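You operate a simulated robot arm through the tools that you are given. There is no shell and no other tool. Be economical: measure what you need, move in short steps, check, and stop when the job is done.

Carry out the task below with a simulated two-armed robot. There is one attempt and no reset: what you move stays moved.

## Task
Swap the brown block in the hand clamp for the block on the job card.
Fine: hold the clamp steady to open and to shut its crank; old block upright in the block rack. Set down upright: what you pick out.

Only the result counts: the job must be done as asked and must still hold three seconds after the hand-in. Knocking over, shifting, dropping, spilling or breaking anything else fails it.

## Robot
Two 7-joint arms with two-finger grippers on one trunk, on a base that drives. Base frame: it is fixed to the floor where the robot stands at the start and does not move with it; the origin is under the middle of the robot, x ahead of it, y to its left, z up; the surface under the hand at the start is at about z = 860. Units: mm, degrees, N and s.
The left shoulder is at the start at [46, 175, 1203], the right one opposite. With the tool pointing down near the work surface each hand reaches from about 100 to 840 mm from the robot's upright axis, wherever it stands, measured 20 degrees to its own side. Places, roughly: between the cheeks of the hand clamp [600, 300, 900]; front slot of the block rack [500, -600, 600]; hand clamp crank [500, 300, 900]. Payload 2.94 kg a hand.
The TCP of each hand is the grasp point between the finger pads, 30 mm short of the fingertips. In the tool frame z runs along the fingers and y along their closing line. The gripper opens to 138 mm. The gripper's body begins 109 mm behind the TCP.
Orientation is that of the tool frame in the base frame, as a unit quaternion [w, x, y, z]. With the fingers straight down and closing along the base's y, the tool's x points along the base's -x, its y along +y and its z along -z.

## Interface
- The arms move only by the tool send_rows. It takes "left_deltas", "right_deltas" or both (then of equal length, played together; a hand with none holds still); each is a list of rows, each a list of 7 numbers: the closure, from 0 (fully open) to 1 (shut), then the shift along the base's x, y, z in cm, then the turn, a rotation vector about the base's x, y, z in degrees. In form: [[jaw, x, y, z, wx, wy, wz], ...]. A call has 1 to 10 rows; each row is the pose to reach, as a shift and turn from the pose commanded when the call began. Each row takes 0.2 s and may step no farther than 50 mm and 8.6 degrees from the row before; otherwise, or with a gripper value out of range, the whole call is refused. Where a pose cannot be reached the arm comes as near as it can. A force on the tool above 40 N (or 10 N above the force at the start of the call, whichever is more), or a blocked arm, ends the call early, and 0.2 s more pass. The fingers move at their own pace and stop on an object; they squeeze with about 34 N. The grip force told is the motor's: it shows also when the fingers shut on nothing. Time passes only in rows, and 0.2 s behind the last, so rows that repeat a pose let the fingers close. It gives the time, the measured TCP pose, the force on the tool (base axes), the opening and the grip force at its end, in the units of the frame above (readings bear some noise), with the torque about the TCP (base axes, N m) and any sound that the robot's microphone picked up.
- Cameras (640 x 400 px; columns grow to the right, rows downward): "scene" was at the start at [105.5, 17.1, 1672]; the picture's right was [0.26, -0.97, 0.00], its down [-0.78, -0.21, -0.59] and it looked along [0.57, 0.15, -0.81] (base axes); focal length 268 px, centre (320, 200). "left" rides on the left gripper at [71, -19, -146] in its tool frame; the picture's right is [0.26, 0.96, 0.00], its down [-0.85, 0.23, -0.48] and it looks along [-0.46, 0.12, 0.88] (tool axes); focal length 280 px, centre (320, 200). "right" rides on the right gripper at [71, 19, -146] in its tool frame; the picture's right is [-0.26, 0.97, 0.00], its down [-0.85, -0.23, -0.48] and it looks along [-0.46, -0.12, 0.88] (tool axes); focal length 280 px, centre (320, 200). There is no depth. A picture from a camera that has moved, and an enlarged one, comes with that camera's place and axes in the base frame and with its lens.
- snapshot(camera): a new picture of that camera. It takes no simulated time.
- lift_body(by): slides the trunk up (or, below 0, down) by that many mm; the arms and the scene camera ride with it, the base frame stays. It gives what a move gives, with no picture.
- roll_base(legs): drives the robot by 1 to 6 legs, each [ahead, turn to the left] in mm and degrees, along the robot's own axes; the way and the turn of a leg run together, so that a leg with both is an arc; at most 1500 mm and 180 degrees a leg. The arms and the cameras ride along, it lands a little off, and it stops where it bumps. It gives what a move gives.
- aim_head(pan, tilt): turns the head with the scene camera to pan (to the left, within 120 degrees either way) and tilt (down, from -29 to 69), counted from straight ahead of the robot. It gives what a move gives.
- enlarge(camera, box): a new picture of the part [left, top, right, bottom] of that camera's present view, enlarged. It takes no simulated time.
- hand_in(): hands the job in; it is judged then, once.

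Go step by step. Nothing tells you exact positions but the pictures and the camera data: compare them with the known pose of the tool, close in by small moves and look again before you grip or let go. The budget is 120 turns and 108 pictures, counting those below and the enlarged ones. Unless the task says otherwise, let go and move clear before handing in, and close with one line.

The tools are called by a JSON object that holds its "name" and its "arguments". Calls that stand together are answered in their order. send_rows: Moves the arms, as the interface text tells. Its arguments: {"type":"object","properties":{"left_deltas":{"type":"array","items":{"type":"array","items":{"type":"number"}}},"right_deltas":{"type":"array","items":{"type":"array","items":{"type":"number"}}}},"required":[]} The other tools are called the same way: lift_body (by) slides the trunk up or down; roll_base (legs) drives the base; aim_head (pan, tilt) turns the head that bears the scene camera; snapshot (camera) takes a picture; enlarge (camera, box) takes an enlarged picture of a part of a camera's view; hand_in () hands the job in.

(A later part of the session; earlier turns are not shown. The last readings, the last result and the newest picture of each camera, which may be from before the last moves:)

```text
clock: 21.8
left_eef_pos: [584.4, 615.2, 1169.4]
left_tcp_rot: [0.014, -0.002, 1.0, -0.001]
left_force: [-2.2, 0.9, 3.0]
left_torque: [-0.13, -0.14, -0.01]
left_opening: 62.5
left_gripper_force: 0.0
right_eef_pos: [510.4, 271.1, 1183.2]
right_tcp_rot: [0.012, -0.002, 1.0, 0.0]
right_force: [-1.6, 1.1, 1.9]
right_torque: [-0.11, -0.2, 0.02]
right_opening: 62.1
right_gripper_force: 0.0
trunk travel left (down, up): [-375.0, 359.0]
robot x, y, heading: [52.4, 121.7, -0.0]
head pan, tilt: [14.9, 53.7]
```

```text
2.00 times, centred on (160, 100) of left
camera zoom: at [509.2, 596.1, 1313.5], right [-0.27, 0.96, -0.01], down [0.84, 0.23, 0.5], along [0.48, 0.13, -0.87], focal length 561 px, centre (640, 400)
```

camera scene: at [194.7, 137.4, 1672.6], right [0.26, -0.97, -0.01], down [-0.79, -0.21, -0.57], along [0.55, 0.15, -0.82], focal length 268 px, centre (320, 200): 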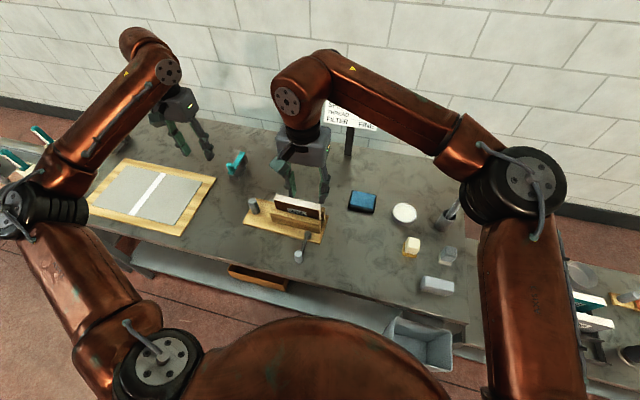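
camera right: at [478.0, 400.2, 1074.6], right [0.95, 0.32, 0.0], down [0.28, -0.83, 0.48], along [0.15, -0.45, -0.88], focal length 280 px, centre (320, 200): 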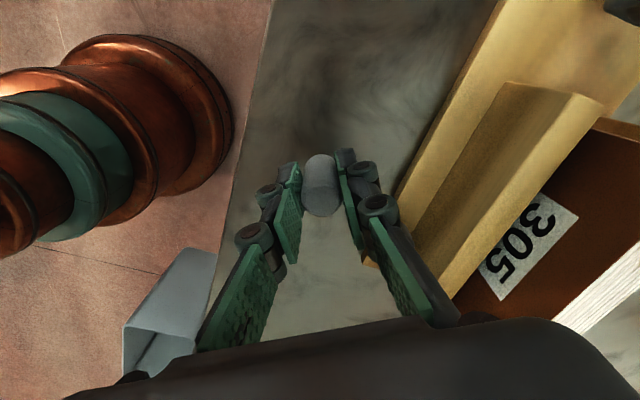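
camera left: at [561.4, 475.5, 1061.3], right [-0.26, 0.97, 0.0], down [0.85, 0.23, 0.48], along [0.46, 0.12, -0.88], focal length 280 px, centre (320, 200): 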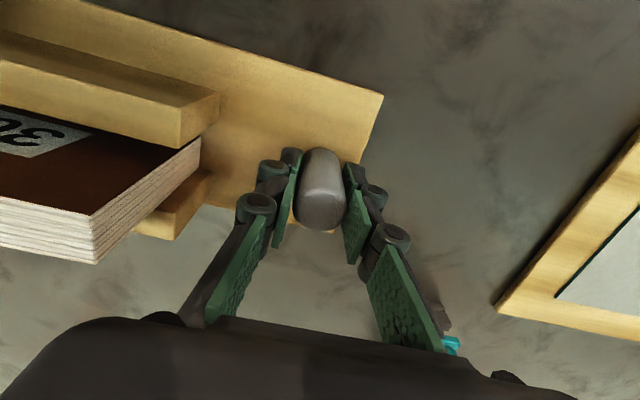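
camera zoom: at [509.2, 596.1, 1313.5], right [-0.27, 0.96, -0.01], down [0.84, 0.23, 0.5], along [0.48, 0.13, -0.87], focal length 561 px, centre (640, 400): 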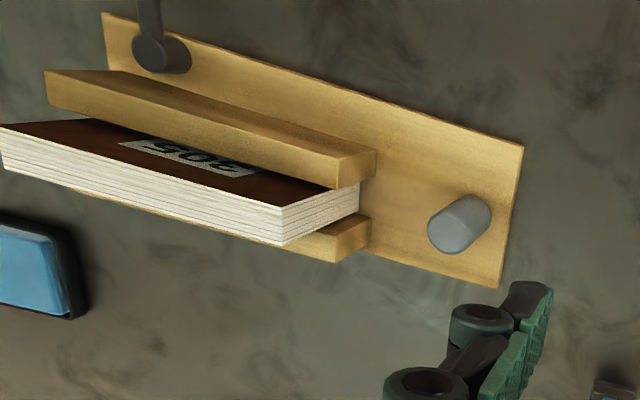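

The robot is still rocking; I'll wait a bit longer and lower slightly before measuring.

{"name": "send_rows", "arguments": {"right_deltas": [[0.55, 0, 0, -2, 0, 0, 0], [0.55, -1, 0, -4, 0, 0, 0], [0.55, -1, 0, -6, 0, 0, 0], [0.55, -1, 0, -8, 0, 0, 0], [0.55, -1, 0, -8, 0, 0, 0], [0.55, -1, 0, -8, 0, 0, 0], [0.55, -1, 0, -8, 0, 0, 0], [0.55, -1, 0, -8, 0, 0, 0]], "left_deltas": [[0.55, 0, -2, -2, 0, 0, 0], [0.55, 0, -4, -4, 0, 0, 0], [0.55, 0, -6, -6, 0, 0, 0], [0.55, 0, -8, -8, 0, 0, 0], [0.55, 0, -10, -8, 0, 0, 0], [0.55, 0, -10, -8, 0, 0, 0], [0.55, 0, -10, -8, 0, 0, 0], [0.55, 0, -10, -8, 0, 0, 0]]}}

{"name": "enlarge", "arguments": {"camera": "scene", "box": [230, 180, 358, 280]}}

{"name": "enlarge", "arguments": {"camera": "right", "box": [200, 0, 520, 200]}}

{"name": "enlarge", "arguments": {"camera": "left", "box": [80, 0, 400, 200]}}

```text
clock: 23.6
left_eef_pos: [600.3, 513.7, 1080.6]
left_tcp_rot: [0.005, -0.001, 1.0, 0.0]
left_force: [-0.9, 0.3, 0.5]
left_torque: [-0.01, -0.05, 0.01]
left_opening: 61.8
left_gripper_force: 0.0
right_eef_pos: [518.1, 268.5, 1094.5]
right_tcp_rot: [0.004, 0.0, 1.0, 0.0]
right_force: [-0.9, 0.3, -0.3]
right_torque: [-0.01, -0.06, 0.02]
right_opening: 62.2
right_gripper_force: 0.0
trunk travel left (down, up): [-375.0, 359.0]
robot x, y, heading: [49.3, 121.0, -0.0]
head pan, tilt: [14.9, 53.7]
```

```text
4.00 times, centred on (294, 230) of scene
camera zoom: at [152.7, 136.8, 1672.3], right [0.26, -0.97, 0.0], down [-0.78, -0.21, -0.59], along [0.57, 0.15, -0.81], focal length 1070 px, centre (424, 80)
```

zoom: 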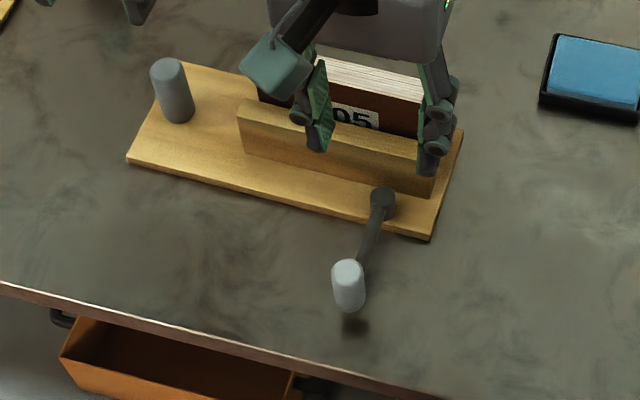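

```text
2.00 times, centred on (360, 100) of right
camera zoom: at [447.6, 288.9, 1240.0], right [0.26, 0.96, 0.0], down [0.84, -0.23, 0.48], along [0.47, -0.12, -0.88], focal length 561 px, centre (240, 400)
```

zoom: 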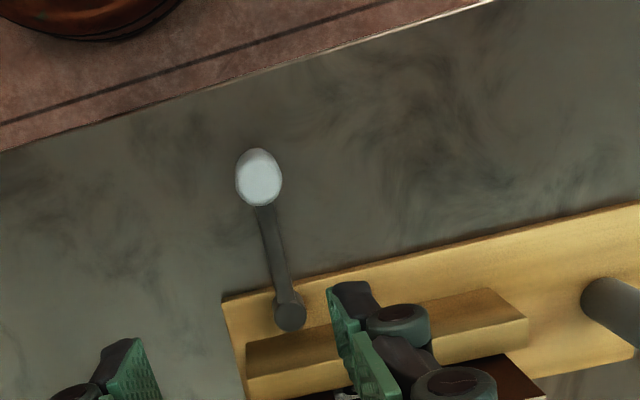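

```text
2.00 times, centred on (240, 100) of left
camera zoom: at [527.6, 494.2, 1225.9], right [-0.26, 0.96, 0.0], down [0.84, 0.23, 0.48], along [0.47, 0.12, -0.88], focal length 561 px, centre (480, 400)
```

zoom: 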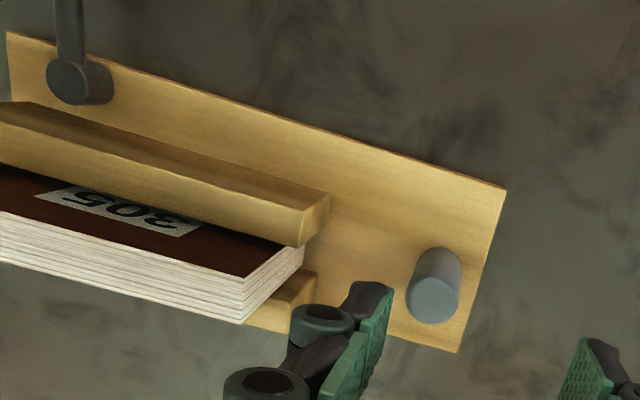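

Knob is at (489,288), hub (578,288), peg (631,495). I'll lower both hands onto them again.

{"name": "send_rows", "arguments": {"left_deltas": [[0.55, 1.5, -0.9, -2, 0, 0, 0], [0.55, 3.05, -1.85, -5, 0, 0, 0], [0.55, 3.05, -1.85, -9, 0, 0, 0], [0.55, 3.05, -1.85, -13, 0, 0, 0], [0.55, 3.05, -1.85, -16.4, 0, 0, 0], [0.55, 3.05, -1.85, -16.4, 0, 0, 0]], "right_deltas": [[0.55, -1.4, 1, -2, 0, 0, 0], [0.55, -2.8, 2.05, -5, 0, 0, 0], [0.55, -2.8, 2.05, -9, 0, 0, 0], [0.55, -2.8, 2.05, -13, 0, 0, 0], [0.55, -2.8, 2.05, -16.1, 0, 0, 0], [0.55, -2.8, 2.05, -16.1, 0, 0, 0]]}}

{"name": "enlarge", "arguments": {"camera": "left", "box": [200, 60, 440, 220]}}

{"name": "enlarge", "arguments": {"camera": "right", "box": [200, 60, 440, 220]}}

```text
clock: 25.0
left_eef_pos: [634.5, 495.9, 913.9]
left_tcp_rot: [0.005, 0.001, 1.0, 0.0]
left_force: [-1.3, 0.4, 1.3]
left_torque: [0.04, -0.03, 0.02]
left_opening: 62.4
left_gripper_force: 0.1
right_eef_pos: [492.3, 289.3, 932.8]
right_tcp_rot: [0.003, -0.001, 1.0, 0.0]
right_force: [-0.5, 0.2, 0.4]
right_torque: [0.03, 0.01, 0.0]
right_opening: 62.0
right_gripper_force: 0.1
trunk travel left (down, up): [-375.0, 359.0]
robot x, y, heading: [47.2, 120.4, -0.1]
head pan, tilt: [14.9, 53.7]
```

```text
2.50 times, centred on (320, 140) of left
camera zoom: at [561.1, 476.1, 1060.1], right [-0.26, 0.96, 0.0], down [0.84, 0.23, 0.48], along [0.47, 0.12, -0.88], focal length 701 px, centre (320, 350)
```

zoom: 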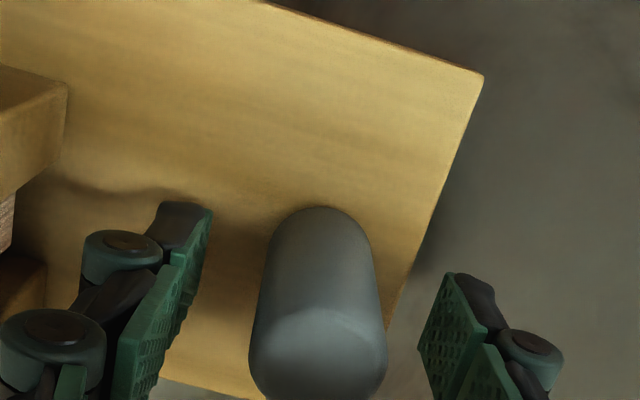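

```text
2.50 times, centred on (320, 140) of right
camera zoom: at [420.5, 309.0, 1077.9], right [0.26, 0.96, 0.0], down [0.85, -0.23, 0.48], along [0.47, -0.12, -0.88], focal length 701 px, centre (320, 350)
```

zoom: 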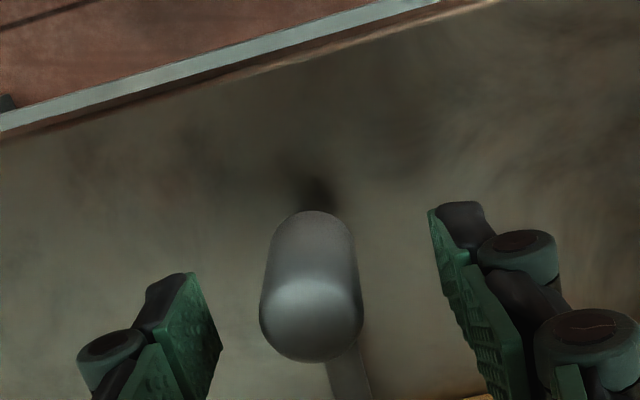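

I'll correct a few mm (right −3 in x; left −4 in x, −2 in y) and close both.

{"name": "send_rows", "arguments": {"left_deltas": [[0.55, -0.4, -0.25, 0, 0, 0, 0], [0.8, -0.4, -0.25, 0, 0, 0, 0], [1, -0.4, -0.25, 0, 0, 0, 0], [1, -0.4, -0.25, 0, 0, 0, 0], [1, -0.4, -0.25, 0, 0, 0, 0], [1, -0.4, -0.25, 0, 0, 0, 0]], "right_deltas": [[0.55, -0.35, 0, 0, 0, 0, 0], [0.8, -0.35, 0, 0, 0, 0, 0], [1, -0.35, 0, 0, 0, 0, 0], [1, -0.35, 0, 0, 0, 0, 0], [1, -0.35, 0, 0, 0, 0, 0], [1, -0.35, 0, 0, 0, 0, 0]]}}

```text
clock: 26.4
left_eef_pos: [629.8, 494.3, 914.1]
left_tcp_rot: [0.003, -0.001, 1.0, 0.0]
left_force: [0.7, 4.1, -0.5]
left_torque: [0.17, -0.03, 0.07]
left_opening: 28.4
left_gripper_force: 34.2
right_eef_pos: [489.6, 289.5, 933.0]
right_tcp_rot: [0.004, 0.001, 1.0, 0.0]
right_force: [-0.8, -2.5, -0.1]
right_torque: [-0.06, 0.01, -0.15]
right_opening: 23.7
right_gripper_force: 33.9
trunk travel left (down, up): [-375.0, 359.0]
robot x, y, heading: [49.8, 118.1, -0.2]
head pan, tilt: [14.9, 53.7]
```

Gripped. Turning clockwise from 180° to 132°, hand rotating at half rate.

{"name": "send_rows", "arguments": {"right_deltas": [[1, 0.09, 1.25, 0, 0, 0, -4], [1, 0.35, 2.47, 0, 0, 0, -8], [1, 0.77, 3.64, 0, 0, 0, -12], [1, 1.36, 4.74, 0, 0, 0, -16], [1, 2.09, 5.75, 0, 0, 0, -20], [1, 2.96, 6.65, 0, 0, 0, -24], [1, 2.96, 6.65, 0, 0, 0, -24]]}}

{"name": "enlarge", "arguments": {"camera": "scene", "box": [230, 170, 358, 270]}}

{"name": "enlarge", "arguments": {"camera": "left", "box": [0, 20, 320, 260]}}

```text
clock: 27.7
left_eef_pos: [632.6, 499.5, 913.3]
left_tcp_rot: [0.007, -0.006, 1.0, 0.004]
left_force: [5.2, 4.7, -0.4]
left_torque: [-0.24, 0.28, -0.04]
left_opening: 28.4
left_gripper_force: 34.2
right_eef_pos: [509.4, 348.9, 932.9]
right_tcp_rot: [0.0, 0.188, 0.982, -0.008]
right_force: [-5.5, -6.9, 3.7]
right_torque: [-0.27, -0.04, 0.06]
right_opening: 23.8
right_gripper_force: 33.9
trunk travel left (down, up): [-375.0, 359.0]
robot x, y, heading: [47.0, 119.4, 0.2]
head pan, tilt: [14.9, 53.7]
stopped in row 6 (right hand): the force on the tool passed its limit at 46 N (the readings are from after the stop); the commanded pose is now the measured one
```

```text
4.00 times, centred on (294, 220) of scene
camera zoom: at [155.9, 137.8, 1672.0], right [0.26, -0.97, 0.0], down [-0.78, -0.21, -0.59], along [0.57, 0.15, -0.81], focal length 1070 px, centre (424, 120)
```

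zoom: 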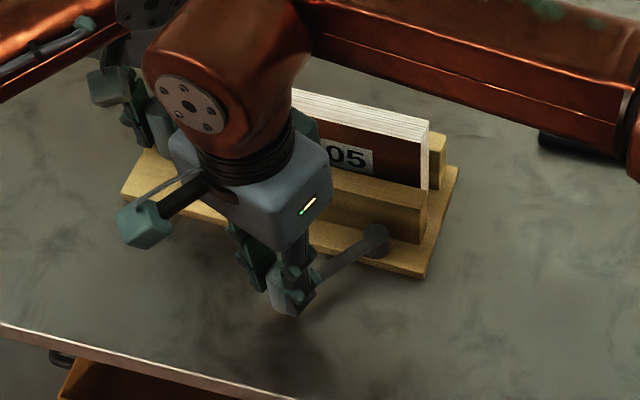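

```text
1.67 times, centred on (160, 140) of left
camera zoom: at [559.5, 477.9, 1059.5], right [-0.27, 0.96, 0.0], down [0.84, 0.24, 0.49], along [0.47, 0.14, -0.87], focal length 467 px, centre (587, 300)
```

zoom: 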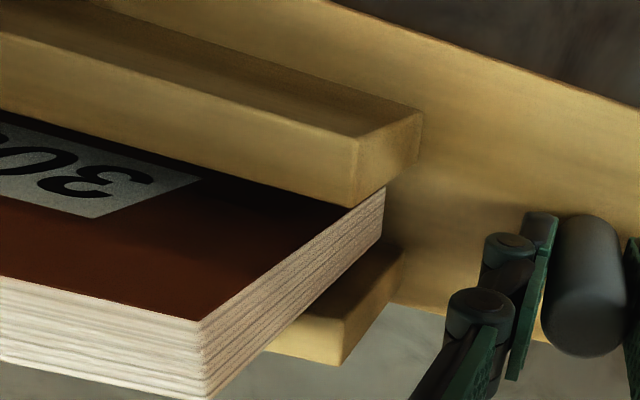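

The crank reached its end stop at about 140°; the clamp was dragged about 5 mm, so I'll shift both hands back together and then release.

{"name": "send_rows", "arguments": {"left_deltas": [[1, -0.1, -0.25, 0, 0, 0, 0], [1, -0.2, -0.45, 0, 0, 0, 0], [1, -0.2, -0.45, 0, 0, 0, 0], [0.8, -0.2, -0.45, 0, 0, 0, 0], [0.6, -0.2, -0.45, 0, 0, 0, 0], [0.5, -0.2, -0.45, 0, 0, 0, 0], [0.5, -0.2, -0.45, 0, 0, 0, 0]], "right_deltas": [[1, -0.1, -0.25, 0, 0, 0, 0], [1, -0.2, -0.45, 0, 0, 0, 0], [1, -0.2, -0.45, 0, 0, 0, 0], [0.8, -0.2, -0.45, 0, 0, 0, 0], [0.6, -0.2, -0.45, 0, 0, 0, 0], [0.5, -0.2, -0.45, 0, 0, 0, 0], [0.5, -0.2, -0.45, 0, 0, 0, 0]]}}

{"name": "enlarge", "arguments": {"camera": "right", "box": [200, 60, 440, 220]}}

```text
clock: 29.3
left_eef_pos: [630.5, 494.7, 915.6]
left_tcp_rot: [0.007, -0.005, 1.0, 0.003]
left_force: [0.1, 0.3, 0.6]
left_torque: [-0.04, -0.01, 0.0]
left_opening: 69.0
left_gripper_force: 0.1
right_eef_pos: [508.3, 344.6, 932.4]
right_tcp_rot: [-0.001, 0.187, 0.982, -0.007]
right_force: [-0.2, 0.6, 0.1]
right_torque: [0.0, 0.01, -0.01]
right_opening: 69.1
right_gripper_force: 0.2
trunk travel left (down, up): [-375.0, 359.0]
robot x, y, heading: [46.9, 119.8, -0.2]
head pan, tilt: [14.9, 53.7]
```

```text
2.50 times, centred on (320, 140) of right
camera zoom: at [450.0, 390.9, 1077.1], right [0.6, 0.8, -0.01], down [0.7, -0.52, 0.48], along [0.38, -0.3, -0.88], focal length 701 px, centre (320, 350)
```

zoom: 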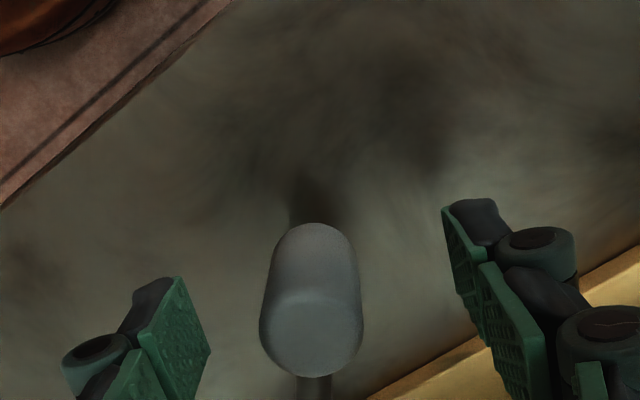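

Both released. Lifting clear; right hand turns so it closes along x, above the book.

{"name": "send_rows", "arguments": {"left_deltas": [[0.5, 0, 0, 4, 0, 0, 0], [0.5, 0, 0, 8, 0, 0, 0], [0.5, 0, 0, 12, 0, 0, 0], [0.5, 0, 2, 16, 0, 0, 0], [0.5, 0, 4, 20, 0, 0, 0], [0.5, -2, 8, 22, 0, 0, 0], [0.5, -4, 11, 24, 0, 0, 0], [0.5, -6, 14, 26, 0, 0, 0], [0.5, -6, 16, 26, 0, 0, 0]], "right_deltas": [[0.5, 0, 0, 4, 0, 0, 0], [0.5, 0, 0, 8, 0, 0, -8], [0.5, 0, 0, 12, 0, 0, -16], [0.5, 0, 0, 16, 0, 0, -24], [0.5, 1, 0, 19, 0, 0, -32], [0.5, 3, 0, 21, 0, 0, -40], [0.5, 5, 0, 21, 0, 0, -48], [0.5, 7, 0, 21, 0, 0, -56], [0.5, 8, 0, 21, 0, 0, -63]]}}

{"name": "enlarge", "arguments": {"camera": "scene", "box": [230, 170, 358, 270]}}

{"name": "snapshot", "arguments": {"camera": "right"}}

{"name": "snapshot", "arguments": {"camera": "left"}}

```text
clock: 31.3
left_eef_pos: [570.3, 655.7, 1172.7]
left_tcp_rot: [0.007, -0.005, 1.0, 0.003]
left_force: [0.7, -0.5, 0.0]
left_torque: [0.01, 0.06, -0.02]
left_opening: 68.9
left_gripper_force: 0.0
right_eef_pos: [587.7, 345.0, 1140.4]
right_tcp_rot: [-0.003, 0.674, 0.739, -0.007]
right_force: [0.8, -0.6, -0.7]
right_torque: [-0.02, 0.01, 0.0]
right_opening: 69.1
right_gripper_force: 0.1
trunk travel left (down, up): [-375.0, 359.0]
robot x, y, heading: [46.4, 117.0, -0.2]
head pan, tilt: [14.9, 53.7]
```

```text
4.00 times, centred on (294, 220) of scene
camera zoom: at [157.2, 138.6, 1671.9], right [0.26, -0.97, 0.0], down [-0.78, -0.21, -0.59], along [0.57, 0.15, -0.81], focal length 1070 px, centre (424, 120)
```

zoom: 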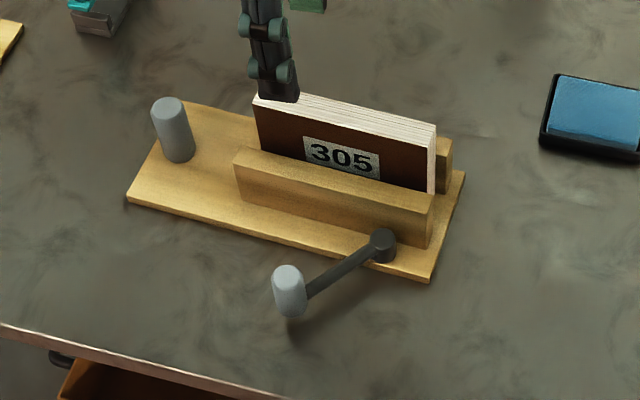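

```text
58 pictures are left
camera right: at [603.3, 417.9, 1285.1], right [0.98, -0.17, -0.01], down [-0.15, -0.86, 0.48], along [-0.09, -0.47, -0.88], focal length 280 px, centre (320, 200)
```

right: 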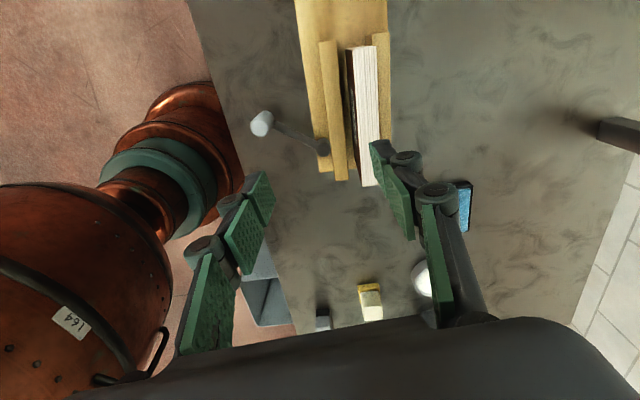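

```text
57 pictures are left
camera left: at [497.7, 634.0, 1318.2], right [-0.27, 0.96, 0.0], down [0.84, 0.23, 0.49], along [0.47, 0.13, -0.87], focal length 280 px, centre (320, 200)
```

left: 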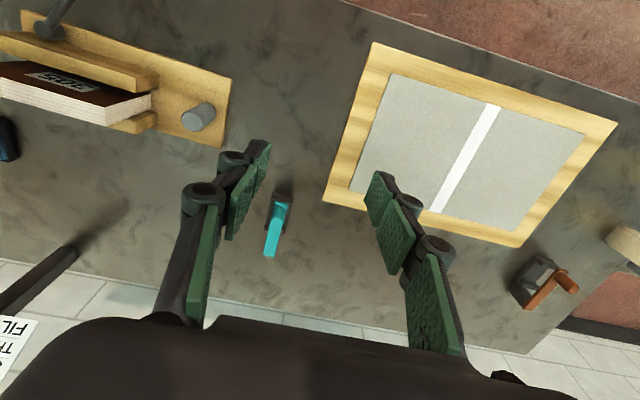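

The book shows a clear gap to the front cheek. Measuring it closely from the right camera.

{"name": "enlarge", "arguments": {"camera": "right", "box": [280, 20, 440, 200]}}

{"name": "enlarge", "arguments": {"camera": "scene", "box": [275, 185, 349, 240]}}

```text
2.22 times, centred on (360, 110) of right
camera zoom: at [603.3, 417.9, 1285.1], right [0.98, -0.17, -0.01], down [-0.15, -0.86, 0.48], along [-0.09, -0.47, -0.88], focal length 623 px, centre (231, 400)
```

zoom: 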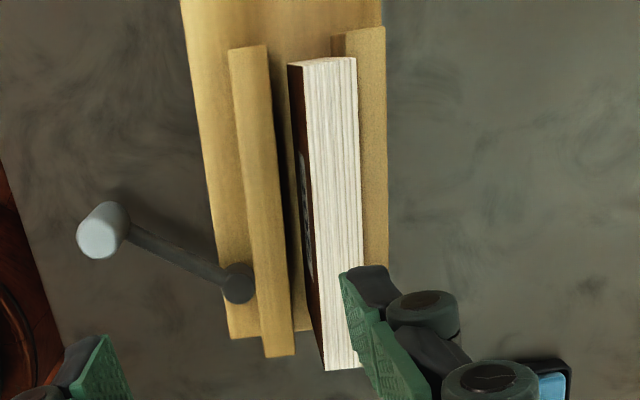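

```text
7.27 times, centred on (312, 212) of scene
camera zoom: at [157.2, 138.6, 1671.9], right [0.26, -0.97, 0.0], down [-0.78, -0.21, -0.59], along [0.57, 0.15, -0.81], focal length 1946 px, centre (378, 109)
```

zoom: 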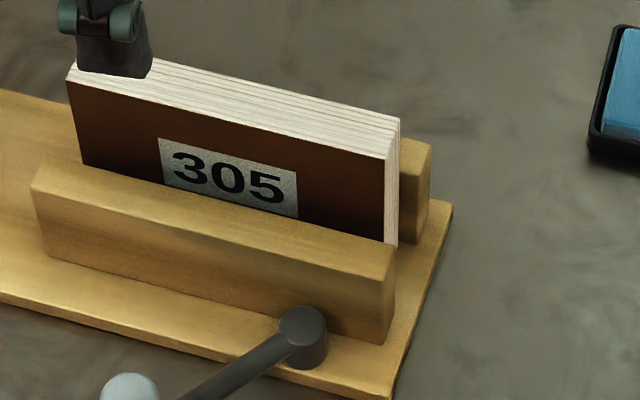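

The book's top is about 24 mm thick, centred at (640,334), top z≈970, yawed about 2°; cheek tops are at ≈925. I'll move over it and descend to just above.

{"name": "send_rows", "arguments": {"right_deltas": [[0.55, 2.5, -0.5, -2, 0, 0, -3.5], [0.6, 5.25, -1.1, -5, 0, 0, -7.3], [0.6, 5.25, -1.1, -9, 0, 0, -7.3], [0.6, 5.25, -1.1, -12, 0, 0, -7.3], [0.6, 5.25, -1.1, -12, 0, 0, -7.3], [0.6, 5.25, -1.1, -12, 0, 0, -7.3]]}}

{"name": "enlarge", "arguments": {"camera": "right", "box": [200, 20, 440, 220]}}

{"name": "enlarge", "arguments": {"camera": "scene", "box": [260, 160, 356, 240]}}

```text
clock: 32.7
left_eef_pos: [569.7, 653.8, 1174.1]
left_tcp_rot: [0.007, -0.004, 1.0, 0.004]
left_force: [0.2, 0.3, 0.7]
left_torque: [-0.01, 0.03, -0.02]
left_opening: 69.0
left_gripper_force: 0.0
right_eef_pos: [640.5, 333.3, 1022.6]
right_tcp_rot: [-0.003, 0.72, 0.694, -0.006]
right_force: [0.2, -0.1, 0.0]
right_torque: [-0.01, 0.0, 0.0]
right_opening: 55.2
right_gripper_force: 0.1
trunk travel left (down, up): [-375.0, 359.0]
robot x, y, heading: [50.5, 119.8, -0.1]
head pan, tilt: [14.9, 53.7]
```

```text
2.00 times, centred on (320, 120) of right
camera zoom: at [664.4, 403.8, 1168.1], right [0.95, -0.3, -0.01], down [-0.25, -0.84, 0.48], along [-0.15, -0.46, -0.88], focal length 561 px, centre (320, 360)
```

zoom: 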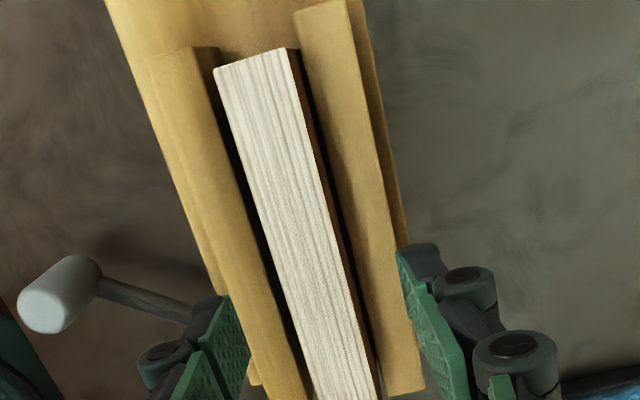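

```text
5.00 times, centred on (308, 200) of scene
camera zoom: at [155.9, 137.4, 1672.0], right [0.26, -0.97, 0.0], down [-0.78, -0.21, -0.59], along [0.57, 0.15, -0.81], focal length 1338 px, centre (380, 200)
```

zoom: 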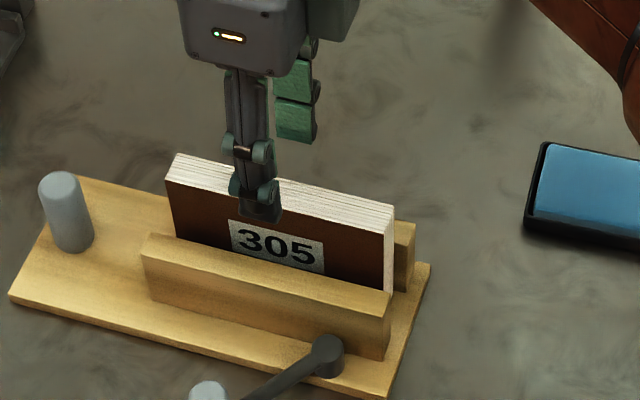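

Aligned (book centre x≈639.5). Descending to z≈962 and gripping.

{"name": "send_rows", "arguments": {"right_deltas": [[0.6, -0.1, 0, -2.5, 0, 0, 0], [0.6, -0.1, 0, -5, 0, 0, 0], [0.6, -0.1, 0, -6.0, 0, 0, 0], [0.6, -0.1, 0, -6.0, 0, 0, 0], [0.8, -0.1, 0, -6.0, 0, 0, 0], [1, -0.1, 0, -6.0, 0, 0, 0], [1, -0.1, 0, -6.0, 0, 0, 0], [1, -0.1, 0, -6.0, 0, 0, 0]]}}

{"name": "enlarge", "arguments": {"camera": "right", "box": [200, 20, 440, 220]}}

```text
clock: 34.5
left_eef_pos: [570.5, 652.3, 1174.4]
left_tcp_rot: [0.007, -0.004, 1.0, 0.003]
left_force: [-0.4, 0.3, 0.7]
left_torque: [0.02, 0.04, 0.0]
left_opening: 68.9
left_gripper_force: 0.1
right_eef_pos: [639.0, 331.5, 961.9]
right_tcp_rot: [-0.002, 0.719, 0.695, -0.006]
right_force: [2.1, -0.4, 6.5]
right_torque: [-0.01, -0.13, -0.03]
right_opening: 23.6
right_gripper_force: 34.3
trunk travel left (down, up): [-375.0, 359.0]
robot x, y, heading: [50.7, 119.8, 0.0]
head pan, tilt: [14.9, 53.7]
```

```text
2.00 times, centred on (320, 120) of right
camera zoom: at [663.0, 402.5, 1106.3], right [0.95, -0.3, -0.01], down [-0.25, -0.84, 0.48], along [-0.15, -0.46, -0.88], focal length 561 px, centre (320, 360)
```

zoom: 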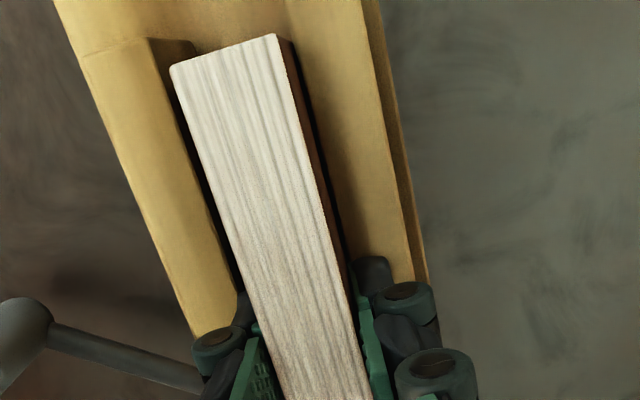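

Gripped (23.6 mm). Lifting straight up.

{"name": "send_rows", "arguments": {"right_deltas": [[1, 0, 0, 1.5, 0, 0, 0], [1, 0, 0, 3.5, 0, 0, 0], [1, 0, 0, 6, 0, 0, 0], [1, 0, 0, 9, 0, 0, 0], [1, 0, 0, 12, 0, 0, 0], [1, -2, 0, 15, 0, 0, 0], [1, -4, -1, 18, 0, 0, 0], [1, -6, -3, 20, 0, 0, 0]]}}

{"name": "snapshot", "arguments": {"camera": "scene"}}

{"name": "snapshot", "arguments": {"camera": "left"}}

```text
clock: 36.3
left_eef_pos: [569.1, 652.1, 1174.4]
left_tcp_rot: [0.007, -0.004, 1.0, 0.003]
left_force: [0.5, 0.1, 0.3]
left_torque: [0.05, -0.01, -0.02]
left_opening: 69.0
left_gripper_force: 0.1
right_eef_pos: [580.7, 302.1, 1163.6]
right_tcp_rot: [-0.004, 0.72, 0.694, -0.005]
right_force: [-1.2, -0.5, -1.9]
right_torque: [0.02, -0.04, 0.01]
right_opening: 23.4
right_gripper_force: 33.7
trunk travel left (down, up): [-375.0, 359.0]
robot x, y, heading: [49.4, 117.8, -0.3]
head pan, tilt: [14.9, 53.7]
```

```text
51 pictures are left
camera scene: at [154.9, 135.5, 1672.1], right [0.26, -0.97, 0.0], down [-0.78, -0.21, -0.59], along [0.57, 0.15, -0.81], focal length 268 px, centre (320, 200)
```

scene: 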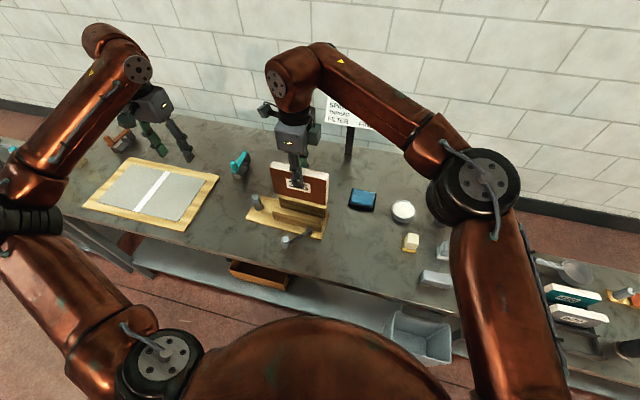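

```text
50 pictures are left
camera left: at [496.0, 631.3, 1320.1], right [-0.27, 0.96, 0.0], down [0.84, 0.23, 0.49], along [0.47, 0.14, -0.87], focal length 280 px, centre (320, 200)
```

left: 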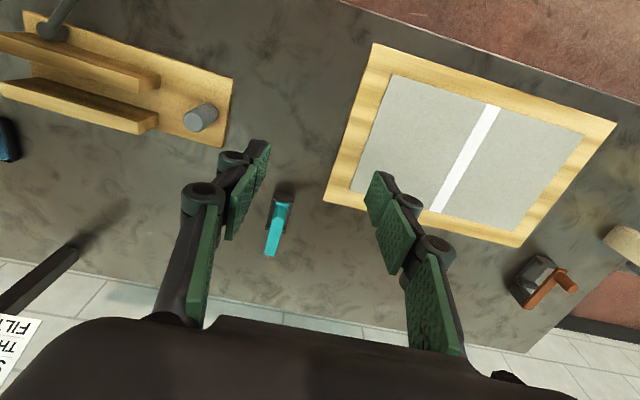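

The brown book is free and held. Now I drive about 500 mm to the right, to stand in front of the rack.

{"name": "roll_base", "arguments": {"legs": [[-50, 0], [0, -90], [520, 0], [0, 90]]}}

{"name": "send_rows", "arguments": {"right_deltas": [[1, 0, 0, 0, 0, 0, 0], [1, 0, 0, 0, 0, 0, 0], [1, 0, 0, 0, 0, 0, 0], [1, 0, 0, 0, 0, 0, 0], [1, 0, 0, 0, 0, 0, 0], [1, 0, 0, 0, 0, 0, 0], [1, 0, 0, 0, 0, 0, 0]]}}

{"name": "aim_head", "arguments": {"pan": -20, "tilt": 55}}

{"name": "snapshot", "arguments": {"camera": "scene"}}

```text
clock: 47.5
left_eef_pos: [523.5, 126.1, 1174.6]
left_tcp_rot: [0.007, -0.01, 1.0, 0.003]
left_force: [-0.1, 0.2, 0.6]
left_torque: [-0.04, -0.04, -0.02]
left_opening: 69.2
left_gripper_force: 0.1
right_eef_pos: [538.5, -222.9, 1162.5]
right_tcp_rot: [-0.003, 0.716, 0.698, -0.005]
right_force: [-0.6, 0.0, -2.7]
right_torque: [0.01, -0.05, -0.01]
right_opening: 23.4
right_gripper_force: 34.1
trunk travel left (down, up): [-375.0, 359.0]
robot x, y, heading: [10.0, -408.5, 0.3]
head pan, tilt: [14.9, 53.7]
```

```text
clock: 49.1
left_eef_pos: [524.0, 127.4, 1174.2]
left_tcp_rot: [0.007, -0.01, 1.0, 0.003]
left_force: [0.2, 0.1, -0.4]
left_torque: [0.01, 0.01, 0.0]
left_opening: 69.2
left_gripper_force: 0.1
right_eef_pos: [537.8, -224.2, 1163.1]
right_tcp_rot: [-0.003, 0.716, 0.698, -0.006]
right_force: [-0.1, 0.2, -2.4]
right_torque: [-0.01, -0.01, -0.02]
right_opening: 23.4
right_gripper_force: 34.2
trunk travel left (down, up): [-375.0, 359.0]
robot x, y, heading: [7.8, -411.8, 0.6]
head pan, tilt: [14.9, 53.7]
```

```text
clock: 50.1
left_eef_pos: [524.2, 125.4, 1173.4]
left_tcp_rot: [0.007, -0.01, 1.0, 0.004]
left_force: [-0.2, 1.0, 0.0]
left_torque: [0.0, -0.01, 0.01]
left_opening: 68.8
left_gripper_force: 0.1
right_eef_pos: [538.7, -223.1, 1162.8]
right_tcp_rot: [-0.003, 0.717, 0.698, -0.005]
right_force: [-0.2, -0.4, -2.9]
right_torque: [-0.02, -0.05, -0.03]
right_opening: 23.4
right_gripper_force: 33.8
trunk travel left (down, up): [-375.0, 359.0]
robot x, y, heading: [10.1, -411.1, 0.4]
head pan, tilt: [-20.0, 55.0]
```

```text
49 pictures are left
camera scene: at [112.6, -437.0, 1670.4], right [-0.33, -0.94, 0.0], down [-0.77, 0.27, -0.57], along [0.54, -0.19, -0.82], focal length 268 px, centre (320, 200)
```

scene: 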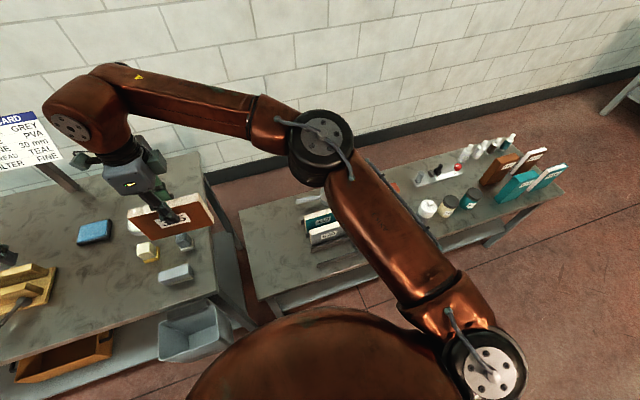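

I'm now at (10,−411) facing the rack. Moving the right hand with the book over towards the rack.

{"name": "send_rows", "arguments": {"right_deltas": [[1, 0, -4.8, 0, 0, 0, 0], [1, 0, -9.6, 0, 0, 0, 0], [1, 0, -14.4, 0, 0, 0, 0], [1, 0, -19.2, 0, 0, 0, 0], [1, 0, -24, 0, 0, 0, 0], [1, 0, -28.8, 0, 0, 0, 0], [1, 0, -33.6, -1, 0, 0, 0], [1, -1, -38, -3, 0, 0, 0], [1, -1, -41.5, -6, 0, 0, 0], [1, -1, -41.5, -6, 0, 0, 0]]}}

{"name": "snapshot", "arguments": {"camera": "scene"}}

{"name": "snapshot", "arguments": {"camera": "right"}}

```text
clock: 52.3
left_eef_pos: [524.3, 126.5, 1173.0]
left_tcp_rot: [0.007, -0.009, 1.0, 0.003]
left_force: [0.3, -0.5, -0.6]
left_torque: [-0.01, 0.0, -0.02]
left_opening: 68.6
left_gripper_force: 0.0
right_eef_pos: [529.9, -638.9, 1101.4]
right_tcp_rot: [-0.003, 0.716, 0.699, -0.005]
right_force: [0.3, -0.8, -2.3]
right_torque: [-0.01, -0.01, -0.02]
right_opening: 23.4
right_gripper_force: 34.0
trunk travel left (down, up): [-375.0, 359.0]
robot x, y, heading: [6.6, -411.9, 0.3]
head pan, tilt: [-20.0, 55.0]
```

```text
48 pictures are left
camera scene: at [111.8, -436.8, 1670.5], right [-0.34, -0.94, 0.0], down [-0.77, 0.27, -0.57], along [0.54, -0.19, -0.82], focal length 268 px, centre (320, 200)
```

scene: 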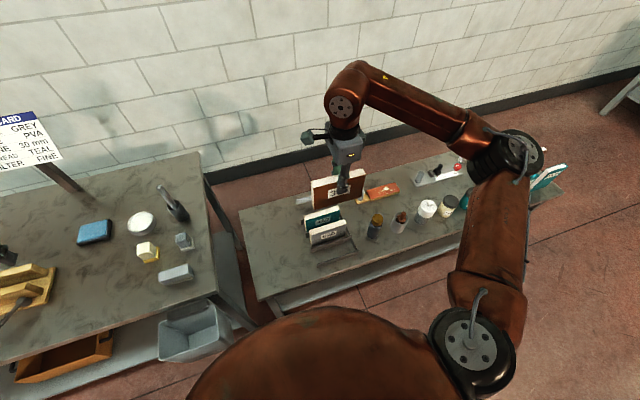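

```text
47 pictures are left
camera right: at [552.3, -568.6, 1245.8], right [0.96, -0.29, -0.01], down [-0.25, -0.84, 0.48], along [-0.15, -0.46, -0.88], focal length 280 px, centre (320, 200)
```

right: 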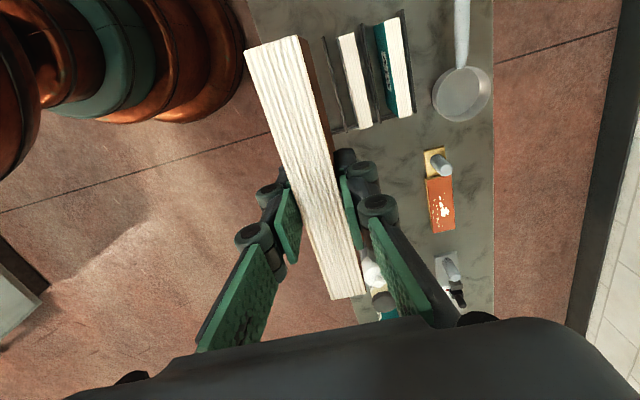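

The book hangs above the rack with a good view. Measuring the front slot from both cameras.

{"name": "enlarge", "arguments": {"camera": "scene", "box": [290, 195, 370, 275]}}

{"name": "enlarge", "arguments": {"camera": "right", "box": [300, 0, 436, 150]}}

```text
5.00 times, centred on (330, 235) of scene
camera zoom: at [111.8, -436.8, 1670.5], right [-0.34, -0.94, 0.0], down [-0.77, 0.27, -0.57], along [0.54, -0.19, -0.82], focal length 1338 px, centre (270, 25)
```

zoom: 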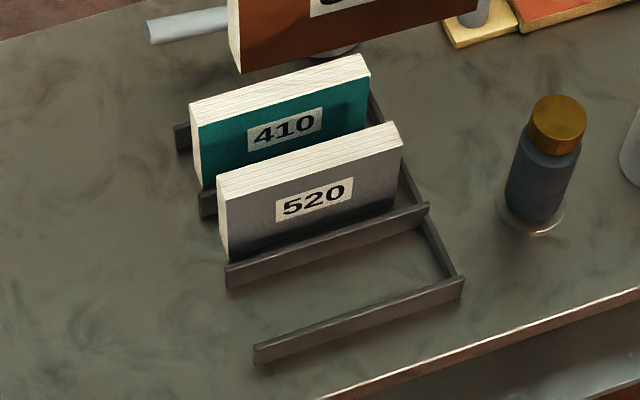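

```text
2.67 times, centred on (368, 75) of right
camera zoom: at [552.3, -568.6, 1245.8], right [0.96, -0.29, -0.01], down [-0.25, -0.84, 0.48], along [-0.15, -0.46, -0.88], focal length 748 px, centre (192, 533)
```

zoom: 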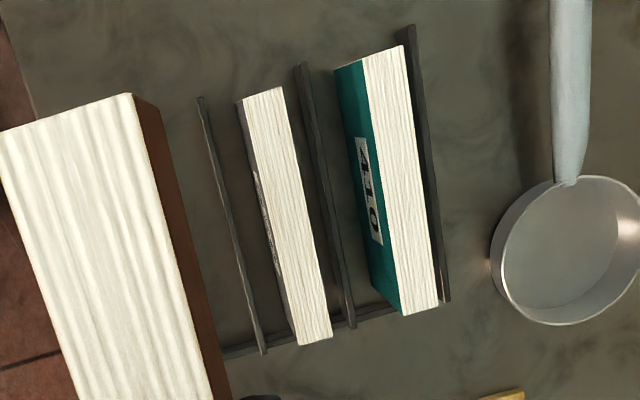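

Front slot is centred at about x=520, y=−643, fin tops z≈672. I'll lower the book until its bottom is just above the fins, then check.

{"name": "send_rows", "arguments": {"right_deltas": [[1, -0.5, -0.2, -3, 0, 0, 0.5], [1, -0.95, -0.4, -7, 0, 0, 0.7], [1, -0.95, -0.4, -11, 0, 0, 0.7], [1, -0.95, -0.4, -15, 0, 0, 0.7], [1, -0.95, -0.4, -19, 0, 0, 0.7], [1, -0.95, -0.4, -23, 0, 0, 0.7], [1, -0.95, -0.4, -26, 0, 0, 0.7], [1, -0.95, -0.4, -29, 0, 0, 0.7], [1, -0.95, -0.4, -29, 0, 0, 0.7]]}}

{"name": "enlarge", "arguments": {"camera": "scene", "box": [280, 185, 380, 285]}}

{"name": "snapshot", "arguments": {"camera": "right"}}

```text
clock: 54.3
left_eef_pos: [523.2, 126.4, 1174.2]
left_tcp_rot: [0.007, -0.01, 1.0, 0.003]
left_force: [0.8, 0.4, -0.6]
left_torque: [-0.02, 0.01, 0.01]
left_opening: 68.7
left_gripper_force: 0.0
right_eef_pos: [519.9, -643.8, 812.0]
right_tcp_rot: [-0.004, 0.712, 0.702, -0.005]
right_force: [0.0, 0.5, -2.8]
right_torque: [-0.03, -0.02, -0.01]
right_opening: 23.4
right_gripper_force: 33.8
trunk travel left (down, up): [-375.0, 359.0]
robot x, y, heading: [10.5, -411.4, 0.0]
head pan, tilt: [-20.0, 55.0]
```

```text
4.00 times, centred on (330, 235) of scene
camera zoom: at [111.7, -438.2, 1670.5], right [-0.34, -0.94, 0.0], down [-0.77, 0.27, -0.57], along [0.54, -0.19, -0.82], focal length 1070 px, centre (280, 60)
```

zoom: 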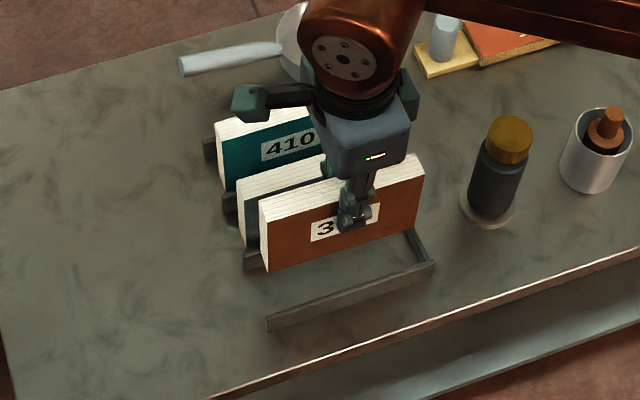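

```text
43 pictures are left
camera right: at [542.0, -572.1, 956.5], right [0.96, -0.28, -0.01], down [-0.24, -0.84, 0.48], along [-0.14, -0.46, -0.88], focal length 280 px, centre (320, 200)
```

right: 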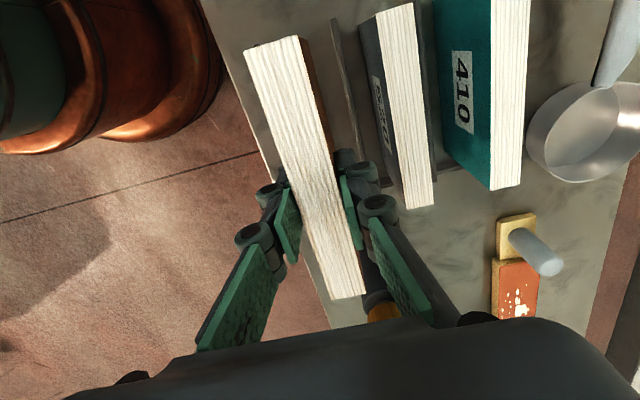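

Alignment is good (book in x 508–532 between fins at 488 and 553). Descending further in small steps.

{"name": "send_rows", "arguments": {"right_deltas": [[1, 0, 0, -2.5, 0, 0, 0], [1, 0, 0, -4.5, 0, 0, 0], [1, 0, 0, -5.5, 0, 0, 0], [1, 0, 0, -6, 0, 0, 0], [1, 0, 0, -6.5, 0, 0, 0], [1, 0, 0, -6.5, 0, 0, 0]]}}

{"name": "enlarge", "arguments": {"camera": "scene", "box": [280, 185, 380, 285]}}

```text
clock: 55.7
left_eef_pos: [524.8, 125.7, 1175.8]
left_tcp_rot: [0.006, -0.009, 1.0, 0.003]
left_force: [-0.6, -0.6, 0.1]
left_torque: [-0.01, 0.02, 0.0]
left_opening: 69.2
left_gripper_force: 0.1
right_eef_pos: [519.0, -643.0, 747.8]
right_tcp_rot: [-0.003, 0.712, 0.702, -0.005]
right_force: [-0.4, -0.5, -2.4]
right_torque: [-0.01, 0.0, -0.02]
right_opening: 23.2
right_gripper_force: 34.0
trunk travel left (down, up): [-375.0, 359.0]
robot x, y, heading: [7.1, -414.7, 0.6]
head pan, tilt: [-20.0, 55.0]
```

```text
4.00 times, centred on (330, 235) of scene
camera zoom: at [112.1, -438.3, 1670.4], right [-0.34, -0.94, 0.0], down [-0.77, 0.27, -0.57], along [0.54, -0.19, -0.82], focal length 1070 px, centre (280, 60)
```

zoom: 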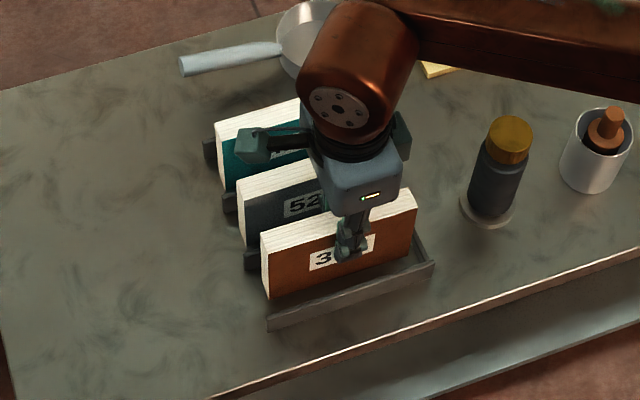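

Not in contact yet. Lowering in 3 mm steps.

{"name": "send_rows", "arguments": {"right_deltas": [[1, 0, 0, -0.3, 0, 0, 0], [1, 0, 0, -0.6, 0, 0, 0], [1, 0, 0, -0.9, 0, 0, 0], [1, 0, 0, -0.9, 0, 0, 0]]}}

```text
clock: 56.7
left_eef_pos: [524.6, 124.8, 1174.1]
left_tcp_rot: [0.007, -0.008, 1.0, 0.004]
left_force: [1.0, -0.3, 0.3]
left_torque: [0.01, -0.01, 0.02]
left_opening: 69.1
left_gripper_force: 0.0
right_eef_pos: [519.0, -643.7, 738.8]
right_tcp_rot: [-0.004, 0.712, 0.702, -0.005]
right_force: [-0.4, -0.2, -2.2]
right_torque: [-0.03, -0.01, 0.0]
right_opening: 23.3
right_gripper_force: 33.9
trunk travel left (down, up): [-375.0, 359.0]
robot x, y, heading: [9.8, -409.9, 0.4]
head pan, tilt: [-20.0, 55.0]
```

{"name": "send_rows", "arguments": {"right_deltas": [[1, 0, 0, -0.2, 0, 0, 0], [1, 0, 0, -0.4, 0, 0, 0], [1, 0, 0, -0.6, 0, 0, 0], [1, 0, 0, -0.6, 0, 0, 0]]}}

{"name": "enlarge", "arguments": {"camera": "scene", "box": [290, 210, 370, 280]}}

```text
clock: 57.7
left_eef_pos: [524.1, 125.4, 1174.9]
left_tcp_rot: [0.008, -0.01, 1.0, 0.003]
left_force: [-0.3, 0.1, 1.0]
left_torque: [-0.01, 0.0, -0.02]
left_opening: 68.9
left_gripper_force: 0.1
right_eef_pos: [518.7, -644.6, 733.1]
right_tcp_rot: [-0.003, 0.712, 0.702, -0.005]
right_force: [1.2, 1.1, -1.9]
right_torque: [-0.03, -0.07, 0.0]
right_opening: 23.4
right_gripper_force: 34.6
trunk travel left (down, up): [-375.0, 359.0]
robot x, y, heading: [11.1, -414.8, 0.4]
head pan, tilt: [-20.0, 55.0]
```

```text
5.71 times, centred on (330, 245) of scene
camera zoom: at [112.2, -438.3, 1670.4], right [-0.34, -0.94, 0.0], down [-0.77, 0.27, -0.57], along [0.54, -0.19, -0.82], focal length 1529 px, centre (263, -57)
```

zoom: 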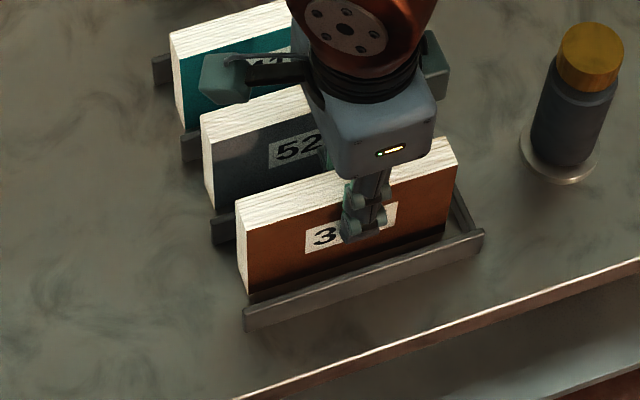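

{"name": "send_rows", "arguments": {"right_deltas": [[1, 0, 0, -0.2, 0, 0, 0], [1, 0, 0, -0.4, 0, 0, 0], [1, 0, 0, -0.6, 0, 0, 0], [1, 0, 0, -0.6, 0, 0, 0]]}}

```text
clock: 58.7
left_eef_pos: [522.9, 125.6, 1175.3]
left_tcp_rot: [0.008, -0.009, 1.0, 0.004]
left_force: [0.3, -0.7, 0.1]
left_torque: [0.0, 0.0, -0.03]
left_opening: 68.9
left_gripper_force: 0.2
right_eef_pos: [518.9, -644.6, 730.1]
right_tcp_rot: [-0.002, 0.712, 0.702, -0.005]
right_force: [-5.0, -6.5, 26.4]
right_torque: [-0.39, 0.2, 0.01]
right_opening: 23.2
right_gripper_force: 33.9
trunk travel left (down, up): [-375.0, 359.0]
robot x, y, heading: [9.6, -412.8, 0.3]
head pan, tilt: [-20.0, 55.0]
```

Contact at z≈730. Relaxing the push slightly and opening gradually.

{"name": "send_rows", "arguments": {"right_deltas": [[1, 0, 0, 0.2, 0, 0, 0], [1, 0, 0, 0.25, 0, 0, 0], [0.78, 0, 0, 0.25, 0, 0, 0], [0.72, 0, 0, 0.25, 0, 0, 0], [0.68, 0, 0, 0.25, 0, 0, 0], [0.66, 0, 0, 0.25, 0, 0, 0]]}}

{"name": "enlarge", "arguments": {"camera": "right", "box": [200, 20, 440, 220]}}

{"name": "enlarge", "arguments": {"camera": "scene", "box": [290, 210, 370, 280]}}

```text
clock: 60.1
left_eef_pos: [524.2, 125.7, 1174.0]
left_tcp_rot: [0.007, -0.011, 1.0, 0.003]
left_force: [-0.1, -0.6, -0.3]
left_torque: [-0.01, 0.01, -0.01]
left_opening: 69.0
left_gripper_force: 0.0
right_eef_pos: [518.3, -642.4, 728.2]
right_tcp_rot: [-0.005, 0.711, 0.703, -0.005]
right_force: [0.5, -0.2, -0.3]
right_torque: [-0.01, 0.0, -0.01]
right_opening: 47.2
right_gripper_force: 0.0
trunk travel left (down, up): [-375.0, 359.0]
robot x, y, heading: [9.1, -414.6, 0.5]
head pan, tilt: [-20.0, 55.0]
```

```text
2.00 times, centred on (320, 120) of right
camera zoom: at [540.9, -571.6, 873.7], right [0.96, -0.28, -0.01], down [-0.24, -0.84, 0.48], along [-0.14, -0.46, -0.88], focal length 561 px, centre (320, 360)
```

zoom: 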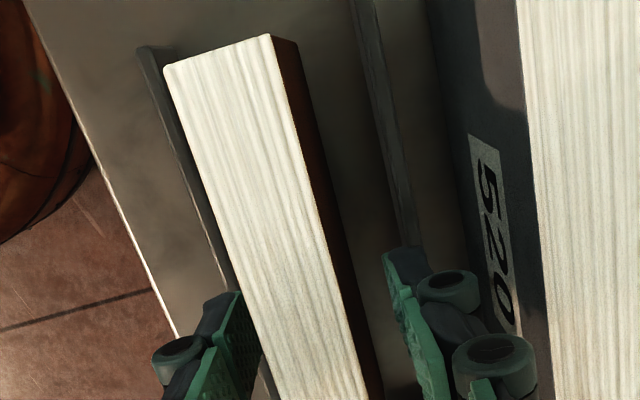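

```text
5.71 times, centred on (330, 245) of scene
camera zoom: at [112.1, -438.3, 1670.4], right [-0.34, -0.94, 0.0], down [-0.77, 0.27, -0.57], along [0.54, -0.19, -0.82], focal length 1529 px, centre (263, -57)
```

zoom: 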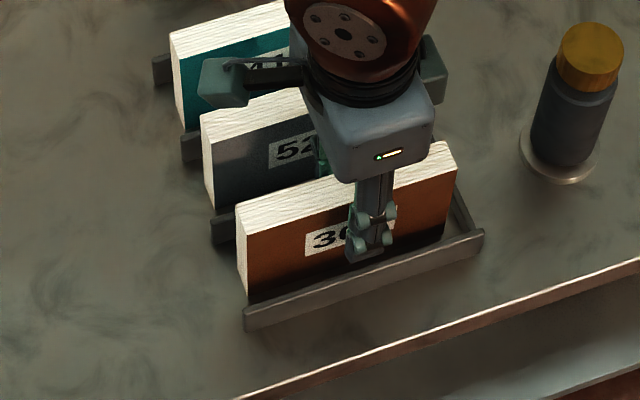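

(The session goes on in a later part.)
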